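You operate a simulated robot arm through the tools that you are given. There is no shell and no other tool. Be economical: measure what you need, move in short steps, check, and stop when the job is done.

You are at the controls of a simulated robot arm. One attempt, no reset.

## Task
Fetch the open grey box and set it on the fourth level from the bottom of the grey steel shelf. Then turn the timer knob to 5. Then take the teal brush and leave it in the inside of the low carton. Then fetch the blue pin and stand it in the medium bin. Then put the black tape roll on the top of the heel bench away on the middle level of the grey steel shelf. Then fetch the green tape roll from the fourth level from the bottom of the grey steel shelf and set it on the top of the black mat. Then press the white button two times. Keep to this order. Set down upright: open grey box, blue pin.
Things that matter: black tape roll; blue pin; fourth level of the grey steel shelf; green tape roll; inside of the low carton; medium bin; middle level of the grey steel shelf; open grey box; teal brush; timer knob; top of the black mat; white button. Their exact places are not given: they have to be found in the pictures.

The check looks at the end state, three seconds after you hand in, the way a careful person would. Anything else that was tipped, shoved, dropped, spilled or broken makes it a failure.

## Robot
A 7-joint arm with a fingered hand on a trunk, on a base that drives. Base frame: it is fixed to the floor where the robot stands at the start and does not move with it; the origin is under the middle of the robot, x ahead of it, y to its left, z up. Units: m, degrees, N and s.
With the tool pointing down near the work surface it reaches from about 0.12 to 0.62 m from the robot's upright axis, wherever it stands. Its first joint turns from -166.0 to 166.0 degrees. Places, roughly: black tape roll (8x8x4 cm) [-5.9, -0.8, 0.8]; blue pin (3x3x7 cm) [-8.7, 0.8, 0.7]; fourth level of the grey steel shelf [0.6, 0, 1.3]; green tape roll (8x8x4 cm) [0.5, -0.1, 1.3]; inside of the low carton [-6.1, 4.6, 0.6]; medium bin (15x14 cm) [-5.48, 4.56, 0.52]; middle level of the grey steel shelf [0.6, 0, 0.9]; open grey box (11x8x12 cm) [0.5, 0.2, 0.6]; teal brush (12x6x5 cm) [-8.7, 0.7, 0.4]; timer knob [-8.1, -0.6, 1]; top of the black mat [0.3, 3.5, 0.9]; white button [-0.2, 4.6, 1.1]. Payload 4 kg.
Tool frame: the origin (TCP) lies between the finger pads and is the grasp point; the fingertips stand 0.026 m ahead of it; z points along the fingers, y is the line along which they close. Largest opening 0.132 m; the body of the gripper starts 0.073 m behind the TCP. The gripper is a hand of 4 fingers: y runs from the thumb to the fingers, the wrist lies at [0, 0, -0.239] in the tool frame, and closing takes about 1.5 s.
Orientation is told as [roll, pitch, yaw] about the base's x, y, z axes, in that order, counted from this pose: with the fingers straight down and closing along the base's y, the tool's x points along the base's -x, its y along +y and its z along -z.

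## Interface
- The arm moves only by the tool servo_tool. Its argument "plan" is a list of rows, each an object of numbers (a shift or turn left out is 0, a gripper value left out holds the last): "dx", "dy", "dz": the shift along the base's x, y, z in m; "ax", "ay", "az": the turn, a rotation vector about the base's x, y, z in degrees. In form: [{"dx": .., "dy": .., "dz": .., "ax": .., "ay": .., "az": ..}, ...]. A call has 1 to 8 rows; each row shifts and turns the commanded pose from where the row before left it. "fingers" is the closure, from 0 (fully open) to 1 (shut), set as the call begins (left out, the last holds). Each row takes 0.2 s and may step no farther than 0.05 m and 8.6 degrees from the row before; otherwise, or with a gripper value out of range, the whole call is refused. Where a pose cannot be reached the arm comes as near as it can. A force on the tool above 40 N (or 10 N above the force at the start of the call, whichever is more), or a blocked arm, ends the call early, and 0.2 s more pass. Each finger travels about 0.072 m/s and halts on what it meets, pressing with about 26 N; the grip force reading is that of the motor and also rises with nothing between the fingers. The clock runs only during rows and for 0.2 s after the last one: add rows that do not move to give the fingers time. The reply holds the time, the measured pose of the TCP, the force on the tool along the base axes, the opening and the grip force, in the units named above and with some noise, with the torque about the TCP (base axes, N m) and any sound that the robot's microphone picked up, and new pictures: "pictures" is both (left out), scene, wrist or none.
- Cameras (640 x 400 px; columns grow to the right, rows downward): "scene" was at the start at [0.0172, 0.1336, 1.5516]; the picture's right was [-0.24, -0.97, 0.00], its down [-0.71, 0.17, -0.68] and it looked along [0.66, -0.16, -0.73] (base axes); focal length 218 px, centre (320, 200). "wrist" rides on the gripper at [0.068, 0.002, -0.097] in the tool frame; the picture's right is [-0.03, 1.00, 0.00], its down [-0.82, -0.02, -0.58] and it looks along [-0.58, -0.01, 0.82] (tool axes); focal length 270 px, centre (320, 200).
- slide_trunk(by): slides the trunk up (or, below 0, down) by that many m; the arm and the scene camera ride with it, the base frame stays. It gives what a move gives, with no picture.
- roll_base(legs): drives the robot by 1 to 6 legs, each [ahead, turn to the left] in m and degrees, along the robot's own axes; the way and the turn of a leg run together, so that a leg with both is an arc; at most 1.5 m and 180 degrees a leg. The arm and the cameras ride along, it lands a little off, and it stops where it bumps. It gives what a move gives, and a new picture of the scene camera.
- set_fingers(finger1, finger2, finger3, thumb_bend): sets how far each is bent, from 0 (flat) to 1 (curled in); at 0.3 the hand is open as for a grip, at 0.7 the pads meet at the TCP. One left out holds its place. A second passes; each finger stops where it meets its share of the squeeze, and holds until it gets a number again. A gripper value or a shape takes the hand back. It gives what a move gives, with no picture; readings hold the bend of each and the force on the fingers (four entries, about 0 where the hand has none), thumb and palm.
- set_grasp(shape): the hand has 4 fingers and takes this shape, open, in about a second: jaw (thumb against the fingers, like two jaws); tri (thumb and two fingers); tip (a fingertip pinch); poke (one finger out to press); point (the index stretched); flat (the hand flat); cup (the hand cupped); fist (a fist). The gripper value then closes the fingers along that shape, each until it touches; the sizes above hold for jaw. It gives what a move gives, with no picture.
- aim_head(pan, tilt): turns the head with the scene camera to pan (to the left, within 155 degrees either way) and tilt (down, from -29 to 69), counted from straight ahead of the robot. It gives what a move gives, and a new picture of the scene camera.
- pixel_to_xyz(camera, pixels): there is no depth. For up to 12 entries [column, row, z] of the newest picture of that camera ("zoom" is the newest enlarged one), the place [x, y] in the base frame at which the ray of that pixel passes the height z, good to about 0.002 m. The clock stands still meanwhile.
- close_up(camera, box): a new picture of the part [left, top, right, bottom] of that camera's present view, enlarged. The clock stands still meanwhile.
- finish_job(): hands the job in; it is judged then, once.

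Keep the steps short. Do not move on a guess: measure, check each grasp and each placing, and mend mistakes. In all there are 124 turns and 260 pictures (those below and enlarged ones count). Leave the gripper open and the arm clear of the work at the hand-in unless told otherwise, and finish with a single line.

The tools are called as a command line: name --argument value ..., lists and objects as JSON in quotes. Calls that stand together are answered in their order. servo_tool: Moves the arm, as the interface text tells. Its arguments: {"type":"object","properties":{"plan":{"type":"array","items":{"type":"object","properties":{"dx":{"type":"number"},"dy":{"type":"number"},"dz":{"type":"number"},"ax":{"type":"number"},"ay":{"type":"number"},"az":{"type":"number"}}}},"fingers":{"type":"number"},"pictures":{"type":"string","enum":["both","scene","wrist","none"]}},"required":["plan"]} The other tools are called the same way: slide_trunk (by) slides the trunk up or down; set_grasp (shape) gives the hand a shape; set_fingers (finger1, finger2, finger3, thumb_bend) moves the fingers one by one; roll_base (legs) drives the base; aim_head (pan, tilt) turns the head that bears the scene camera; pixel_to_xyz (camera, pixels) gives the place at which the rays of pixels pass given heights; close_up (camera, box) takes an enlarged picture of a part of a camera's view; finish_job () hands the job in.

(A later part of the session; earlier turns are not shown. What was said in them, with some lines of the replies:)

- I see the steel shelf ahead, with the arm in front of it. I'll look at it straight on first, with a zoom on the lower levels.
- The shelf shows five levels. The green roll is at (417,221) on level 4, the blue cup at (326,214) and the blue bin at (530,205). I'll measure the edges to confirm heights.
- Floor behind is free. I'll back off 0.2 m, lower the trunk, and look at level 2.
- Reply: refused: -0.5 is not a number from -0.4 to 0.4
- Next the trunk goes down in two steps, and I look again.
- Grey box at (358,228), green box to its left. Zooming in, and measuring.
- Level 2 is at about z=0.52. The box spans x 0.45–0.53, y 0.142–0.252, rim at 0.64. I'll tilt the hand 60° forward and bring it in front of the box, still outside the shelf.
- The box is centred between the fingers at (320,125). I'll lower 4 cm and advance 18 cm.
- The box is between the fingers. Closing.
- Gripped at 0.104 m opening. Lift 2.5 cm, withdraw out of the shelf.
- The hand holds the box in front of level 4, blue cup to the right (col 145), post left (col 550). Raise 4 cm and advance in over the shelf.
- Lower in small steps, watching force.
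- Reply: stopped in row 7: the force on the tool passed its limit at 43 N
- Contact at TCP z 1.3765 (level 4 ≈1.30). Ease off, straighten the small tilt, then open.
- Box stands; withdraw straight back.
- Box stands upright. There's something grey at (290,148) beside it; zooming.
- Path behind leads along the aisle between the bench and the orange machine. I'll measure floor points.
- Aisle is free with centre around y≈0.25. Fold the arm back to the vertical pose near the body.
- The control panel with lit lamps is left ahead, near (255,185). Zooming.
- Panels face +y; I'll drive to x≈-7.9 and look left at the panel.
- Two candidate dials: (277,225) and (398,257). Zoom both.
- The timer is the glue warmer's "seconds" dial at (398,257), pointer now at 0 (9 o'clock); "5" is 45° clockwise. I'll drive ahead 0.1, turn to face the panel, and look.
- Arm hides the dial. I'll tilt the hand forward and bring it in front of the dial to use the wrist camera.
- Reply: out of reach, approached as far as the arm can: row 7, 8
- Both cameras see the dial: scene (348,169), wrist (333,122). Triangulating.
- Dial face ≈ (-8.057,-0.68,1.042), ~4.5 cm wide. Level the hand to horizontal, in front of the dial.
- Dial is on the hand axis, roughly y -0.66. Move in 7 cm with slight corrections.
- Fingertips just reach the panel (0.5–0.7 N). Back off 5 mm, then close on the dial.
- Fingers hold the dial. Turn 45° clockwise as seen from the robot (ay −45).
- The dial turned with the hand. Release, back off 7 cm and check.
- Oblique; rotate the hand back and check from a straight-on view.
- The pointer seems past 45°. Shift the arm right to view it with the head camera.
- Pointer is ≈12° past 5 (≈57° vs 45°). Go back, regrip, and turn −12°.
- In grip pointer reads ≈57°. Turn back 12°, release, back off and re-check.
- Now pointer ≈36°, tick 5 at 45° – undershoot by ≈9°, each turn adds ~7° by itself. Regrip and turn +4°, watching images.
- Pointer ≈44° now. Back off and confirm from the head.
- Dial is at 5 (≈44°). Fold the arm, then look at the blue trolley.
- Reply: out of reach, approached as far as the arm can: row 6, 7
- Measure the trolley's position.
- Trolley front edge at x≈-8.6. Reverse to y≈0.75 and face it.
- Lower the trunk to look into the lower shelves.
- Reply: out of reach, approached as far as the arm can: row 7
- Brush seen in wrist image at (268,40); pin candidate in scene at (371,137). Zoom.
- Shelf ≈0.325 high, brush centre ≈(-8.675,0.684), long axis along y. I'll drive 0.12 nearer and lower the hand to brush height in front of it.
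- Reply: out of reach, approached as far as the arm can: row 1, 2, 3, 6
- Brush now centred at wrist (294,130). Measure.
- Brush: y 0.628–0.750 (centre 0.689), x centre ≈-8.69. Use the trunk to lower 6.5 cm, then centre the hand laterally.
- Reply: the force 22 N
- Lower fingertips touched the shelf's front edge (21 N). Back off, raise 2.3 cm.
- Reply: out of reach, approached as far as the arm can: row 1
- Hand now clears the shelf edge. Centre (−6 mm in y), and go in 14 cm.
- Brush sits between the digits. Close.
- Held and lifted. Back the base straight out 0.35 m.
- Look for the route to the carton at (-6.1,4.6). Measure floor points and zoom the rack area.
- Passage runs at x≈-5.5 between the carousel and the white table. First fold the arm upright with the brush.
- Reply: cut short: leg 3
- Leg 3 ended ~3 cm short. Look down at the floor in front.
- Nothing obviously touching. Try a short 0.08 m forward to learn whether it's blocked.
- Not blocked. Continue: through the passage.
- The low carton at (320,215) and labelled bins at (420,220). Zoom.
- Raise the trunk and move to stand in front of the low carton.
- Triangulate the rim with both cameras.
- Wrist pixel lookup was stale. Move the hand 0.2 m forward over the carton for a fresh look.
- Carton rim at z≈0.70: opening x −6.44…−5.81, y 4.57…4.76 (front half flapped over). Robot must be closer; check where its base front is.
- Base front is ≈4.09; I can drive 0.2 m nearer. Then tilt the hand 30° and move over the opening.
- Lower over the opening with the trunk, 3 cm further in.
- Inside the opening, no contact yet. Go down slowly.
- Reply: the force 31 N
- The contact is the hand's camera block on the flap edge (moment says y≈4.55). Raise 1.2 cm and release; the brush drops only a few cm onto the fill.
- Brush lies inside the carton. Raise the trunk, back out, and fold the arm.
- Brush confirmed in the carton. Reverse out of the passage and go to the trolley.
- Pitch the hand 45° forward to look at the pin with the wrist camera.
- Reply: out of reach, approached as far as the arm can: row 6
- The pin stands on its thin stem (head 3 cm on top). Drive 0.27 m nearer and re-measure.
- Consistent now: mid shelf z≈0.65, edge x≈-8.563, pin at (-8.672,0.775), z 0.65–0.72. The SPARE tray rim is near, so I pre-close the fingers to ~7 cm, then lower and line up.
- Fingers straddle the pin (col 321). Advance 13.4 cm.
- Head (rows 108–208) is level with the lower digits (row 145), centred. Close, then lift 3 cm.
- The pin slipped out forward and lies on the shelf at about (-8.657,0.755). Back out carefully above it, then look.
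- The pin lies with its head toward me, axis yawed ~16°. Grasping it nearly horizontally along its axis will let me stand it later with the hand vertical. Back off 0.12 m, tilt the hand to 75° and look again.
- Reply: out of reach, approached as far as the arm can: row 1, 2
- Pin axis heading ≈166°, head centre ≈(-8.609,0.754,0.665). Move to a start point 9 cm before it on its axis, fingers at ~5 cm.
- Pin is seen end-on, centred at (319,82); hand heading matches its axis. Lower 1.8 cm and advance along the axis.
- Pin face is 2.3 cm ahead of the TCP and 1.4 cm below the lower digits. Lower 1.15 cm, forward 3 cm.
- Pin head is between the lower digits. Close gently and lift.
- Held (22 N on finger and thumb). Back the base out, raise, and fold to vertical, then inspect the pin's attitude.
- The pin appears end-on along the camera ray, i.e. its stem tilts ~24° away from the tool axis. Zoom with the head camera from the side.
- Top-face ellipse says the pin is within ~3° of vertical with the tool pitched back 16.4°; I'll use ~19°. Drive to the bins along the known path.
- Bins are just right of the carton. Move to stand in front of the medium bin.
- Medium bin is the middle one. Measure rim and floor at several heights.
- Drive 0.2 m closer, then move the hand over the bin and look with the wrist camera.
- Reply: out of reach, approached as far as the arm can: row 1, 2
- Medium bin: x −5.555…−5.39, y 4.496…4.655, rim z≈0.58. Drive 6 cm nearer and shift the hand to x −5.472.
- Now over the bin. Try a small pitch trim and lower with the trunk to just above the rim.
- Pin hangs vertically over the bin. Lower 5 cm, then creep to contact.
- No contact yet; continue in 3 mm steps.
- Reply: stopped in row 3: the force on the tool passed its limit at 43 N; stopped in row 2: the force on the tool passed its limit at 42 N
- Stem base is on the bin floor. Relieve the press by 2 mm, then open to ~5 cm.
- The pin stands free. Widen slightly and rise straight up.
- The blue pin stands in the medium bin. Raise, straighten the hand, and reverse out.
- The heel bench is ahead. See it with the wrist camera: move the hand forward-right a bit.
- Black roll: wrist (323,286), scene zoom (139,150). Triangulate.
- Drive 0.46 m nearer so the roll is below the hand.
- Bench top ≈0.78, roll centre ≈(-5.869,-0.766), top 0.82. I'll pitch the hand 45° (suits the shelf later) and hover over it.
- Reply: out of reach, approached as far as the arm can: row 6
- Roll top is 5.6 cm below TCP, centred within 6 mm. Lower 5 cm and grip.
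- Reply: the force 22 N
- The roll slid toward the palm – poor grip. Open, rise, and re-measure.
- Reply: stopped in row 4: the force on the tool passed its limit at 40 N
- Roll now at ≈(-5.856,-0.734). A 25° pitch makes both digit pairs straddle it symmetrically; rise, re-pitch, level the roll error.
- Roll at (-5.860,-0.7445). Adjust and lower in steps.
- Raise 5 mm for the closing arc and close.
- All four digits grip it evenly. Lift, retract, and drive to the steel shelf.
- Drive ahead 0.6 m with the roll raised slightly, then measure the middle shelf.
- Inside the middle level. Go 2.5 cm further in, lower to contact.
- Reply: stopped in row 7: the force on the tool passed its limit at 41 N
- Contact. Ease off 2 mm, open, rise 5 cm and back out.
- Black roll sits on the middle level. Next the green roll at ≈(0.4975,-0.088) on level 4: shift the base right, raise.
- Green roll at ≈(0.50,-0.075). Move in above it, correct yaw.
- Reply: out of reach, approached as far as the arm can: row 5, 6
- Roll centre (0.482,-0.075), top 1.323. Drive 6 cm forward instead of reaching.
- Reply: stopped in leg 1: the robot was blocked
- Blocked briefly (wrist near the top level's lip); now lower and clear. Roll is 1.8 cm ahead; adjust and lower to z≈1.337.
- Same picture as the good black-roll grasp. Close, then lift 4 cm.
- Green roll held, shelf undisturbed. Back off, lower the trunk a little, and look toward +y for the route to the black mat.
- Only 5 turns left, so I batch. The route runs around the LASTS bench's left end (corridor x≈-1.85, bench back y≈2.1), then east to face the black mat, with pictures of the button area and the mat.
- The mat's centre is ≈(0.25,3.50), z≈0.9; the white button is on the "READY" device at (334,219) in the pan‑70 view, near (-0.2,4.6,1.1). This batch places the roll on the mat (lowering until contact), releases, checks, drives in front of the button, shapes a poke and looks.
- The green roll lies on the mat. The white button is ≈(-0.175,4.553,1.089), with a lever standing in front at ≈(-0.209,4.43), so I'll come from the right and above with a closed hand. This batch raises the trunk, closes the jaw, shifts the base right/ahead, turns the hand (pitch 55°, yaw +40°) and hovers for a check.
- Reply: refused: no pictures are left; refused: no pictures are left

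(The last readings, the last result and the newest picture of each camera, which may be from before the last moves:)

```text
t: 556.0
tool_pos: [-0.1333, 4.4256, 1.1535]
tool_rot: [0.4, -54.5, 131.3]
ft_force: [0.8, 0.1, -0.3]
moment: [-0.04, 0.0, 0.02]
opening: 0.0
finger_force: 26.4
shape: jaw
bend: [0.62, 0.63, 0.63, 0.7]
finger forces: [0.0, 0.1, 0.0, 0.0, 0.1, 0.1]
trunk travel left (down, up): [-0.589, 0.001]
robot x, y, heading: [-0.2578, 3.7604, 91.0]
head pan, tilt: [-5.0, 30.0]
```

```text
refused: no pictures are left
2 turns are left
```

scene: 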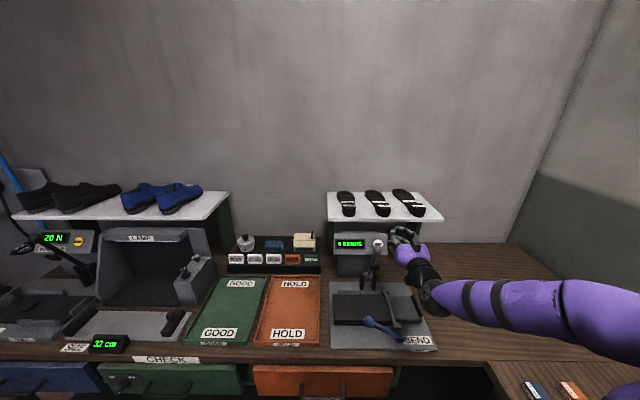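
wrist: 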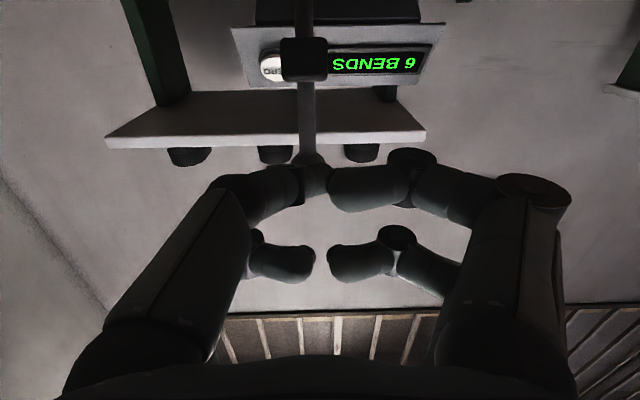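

No pictures remain, so I work from readings. Two views agree on the button centre ≈(-0.172,4.553,1.089), about 2 cm radius. The leading fingertip needs TCP ≈(-0.152,4.530,1.090) at contact. Align, approach, and press twice along +y with force stops, then back away.

servo_tool --plan '[{"dx": -0.018, "dz": -0.032}, {"dz": -0.031}, {}]' --pictures "none"

servo_tool --plan '[{"dy": 0.02}, {"dy": 0.02}, {"dy": 0.02}, {"dy": 0.015}, {}]' --pictures "none"

servo_tool --plan '[{"dy": 0.006}, {"dy": 0.006}, {"dy": 0.006}, {"dy": 0.006}, {"dy": 0.006}, {"dy": 0.006}, {"dy": 0.006}, {"dy": 0.006}]' --pictures "none"

servo_tool --plan '[{"dy": -0.015}, {"dy": -0.015}, {}, {}]' --pictures "none"

servo_tool --plan '[{"dy": 0.006}, {"dy": 0.006}, {"dy": 0.006}, {"dy": 0.006}, {"dy": 0.006}, {"dy": 0.006}, {"dy": 0.006}, {"dy": 0.006}]' --pictures "none"

servo_tool --plan '[{"dy": -0.02}, {"dy": -0.02}, {}]' --pictures "none"

```text
t: 556.8
tool_pos: [-0.1529, 4.4241, 1.0893]
tool_rot: [0.6, -54.5, 131.3]
ft_force: [-0.9, 0.1, -0.2]
moment: [0.02, -0.01, 0.02]
opening: 0.0
finger_force: 26.5
shape: jaw
bend: [0.62, 0.63, 0.63, 0.7]
finger forces: [0.0, 0.0, 0.0, 0.1, 0.0, 0.0]
trunk travel left (down, up): [-0.589, 0.001]
robot x, y, heading: [-0.2584, 3.7603, 90.8]
head pan, tilt: [-5.0, 30.0]
no pictures are left
```

```text
t: 558.0
tool_pos: [-0.1541, 4.4989, 1.0877]
tool_rot: [0.6, -54.4, 131.2]
ft_force: [0.3, -0.4, -0.5]
moment: [-0.03, 0.02, 0.0]
opening: 0.0
finger_force: 26.3
shape: jaw
bend: [0.62, 0.63, 0.63, 0.7]
finger forces: [0.1, 0.0, 0.0, 0.1, 0.0, 0.1]
trunk travel left (down, up): [-0.589, 0.001]
robot x, y, heading: [-0.2564, 3.7616, 90.6]
head pan, tilt: [-5.0, 30.0]
no pictures are left
```

```text
t: 559.8
tool_pos: [-0.1525, 4.5371, 1.0938]
tool_rot: [0.6, -54.6, 131.5]
ft_force: [2.4, -26.5, 14.1]
moment: [-0.21, 0.18, 0.51]
opening: 0.0
finger_force: 26.0
shape: jaw
bend: [0.62, 0.62, 0.69, 0.68]
finger forces: [0.1, 0.0, 0.0, 0.0, 0.0, 0.0]
trunk travel left (down, up): [-0.589, 0.001]
robot x, y, heading: [-0.2537, 3.7591, 90.6]
head pan, tilt: [-5.0, 30.0]
heard: click
stopped in row 8: the force on the tool passed its limit at 43 N (the readings are from after the stop); the commanded pose is now the measured one
no pictures are left
```

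```text
t: 560.8
tool_pos: [-0.1523, 4.5111, 1.0891]
tool_rot: [0.7, -54.4, 131.3]
ft_force: [-0.2, -0.8, 0.7]
moment: [0.01, 0.03, 0.04]
opening: 0.0
finger_force: 26.0
shape: jaw
bend: [0.62, 0.62, 0.69, 0.69]
finger forces: [0.0, 0.1, 0.0, 0.1, 0.1, 0.0]
trunk travel left (down, up): [-0.589, 0.001]
robot x, y, heading: [-0.2602, 3.7589, 90.3]
head pan, tilt: [-5.0, 30.0]
no pictures are left
```

```text
t: 562.1
tool_pos: [-0.1538, 4.539, 1.0964]
tool_rot: [0.8, -54.4, 131.4]
ft_force: [3.2, -25.4, 14.3]
moment: [-0.18, 0.16, 0.61]
opening: 0.0001
finger_force: 26.2
shape: jaw
bend: [0.62, 0.63, 0.69, 0.68]
finger forces: [0.0, 44.1, 0.0, 0.0, 0.0, 0.1]
trunk travel left (down, up): [-0.589, 0.001]
robot x, y, heading: [-0.2575, 3.7629, 90.8]
head pan, tilt: [-5.0, 30.0]
heard: click
stopped in row 6: the force on the tool passed its limit at 44 N (the readings are from after the stop); the commanded pose is now the measured one
no pictures are left
```

```text
t: 563.0
tool_pos: [-0.1535, 4.5025, 1.0887]
tool_rot: [0.8, -54.2, 131.3]
ft_force: [-0.4, 1.4, 0.1]
moment: [-0.02, 0.03, 0.01]
opening: 0.0
finger_force: 26.1
shape: jaw
bend: [0.62, 0.62, 0.69, 0.68]
finger forces: [0.1, 0.0, 0.0, 0.1, 0.0, 0.0]
trunk travel left (down, up): [-0.589, 0.001]
robot x, y, heading: [-0.2541, 3.7593, 90.7]
head pan, tilt: [-5.0, 30.0]
no pictures are left
1 turns are left
```

Two clicks were heard. Back away over the same path, rise, retreat, open the hand clear of the work, and hand in.

servo_tool --plan '[{"dy": -0.03}, {"dy": -0.03}, {"dx": 0.015, "dy": -0.02}, {"dz": 0.05}, {"dz": 0.05}, {"dy": -0.03, "dz": 0.03}]' --pictures "none"

roll_base --legs '[[-0.35, 0]]'

servo_tool --plan '[{}, {}, {}, {}, {}, {}, {}, {}]' --fingers 0 --pictures "none"

finish_job

```text
t: 564.4
tool_pos: [-0.1392, 4.3949, 1.2225]
tool_rot: [1.0, -54.3, 131.3]
ft_force: [-0.6, 1.0, 0.5]
moment: [0.01, -0.03, 0.03]
opening: 0.0002
finger_force: 26.3
shape: jaw
bend: [0.62, 0.62, 0.69, 0.68]
finger forces: [0.0, 0.0, 0.1, 0.1, 0.1, 0.0]
trunk travel left (down, up): [-0.589, 0.001]
robot x, y, heading: [-0.2579, 3.7629, 90.5]
head pan, tilt: [-5.0, 30.0]
no pictures are left
```

```text
t: 566.6
tool_pos: [-0.1336, 4.0446, 1.2212]
tool_rot: [1.1, -54.3, 131.2]
ft_force: [-0.2, 0.8, 0.7]
moment: [0.02, 0.01, 0.01]
opening: 0.0
finger_force: 26.1
shape: jaw
bend: [0.62, 0.62, 0.69, 0.68]
finger forces: [0.0, 0.1, 0.0, 0.0, 0.0, 0.1]
trunk travel left (down, up): [-0.589, 0.001]
robot x, y, heading: [-0.2524, 3.4089, 90.4]
head pan, tilt: [-5.0, 30.0]
```

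```text
t: 568.4
tool_pos: [-0.134, 4.0444, 1.2213]
tool_rot: [0.9, -54.3, 131.2]
ft_force: [0.3, 0.8, 0.2]
moment: [-0.01, 0.0, -0.02]
opening: 0.1322
finger_force: 0.1
shape: jaw
bend: [0.3, 0.3, 0.3, 0.3]
finger forces: [0.1, 0.1, 0.0, 0.0, 0.0, 0.0]
trunk travel left (down, up): [-0.589, 0.001]
robot x, y, heading: [-0.2534, 3.4091, 90.8]
head pan, tilt: [-5.0, 30.0]
no pictures are left
```

```text
The job is handed in.
```

All seven steps were done in order and handed in; the two button presses were confirmed only by a click each (no pictures were left), and the blue pin tipped over on its trolley shelf during the first grasp but now stands upright in the medium bin.
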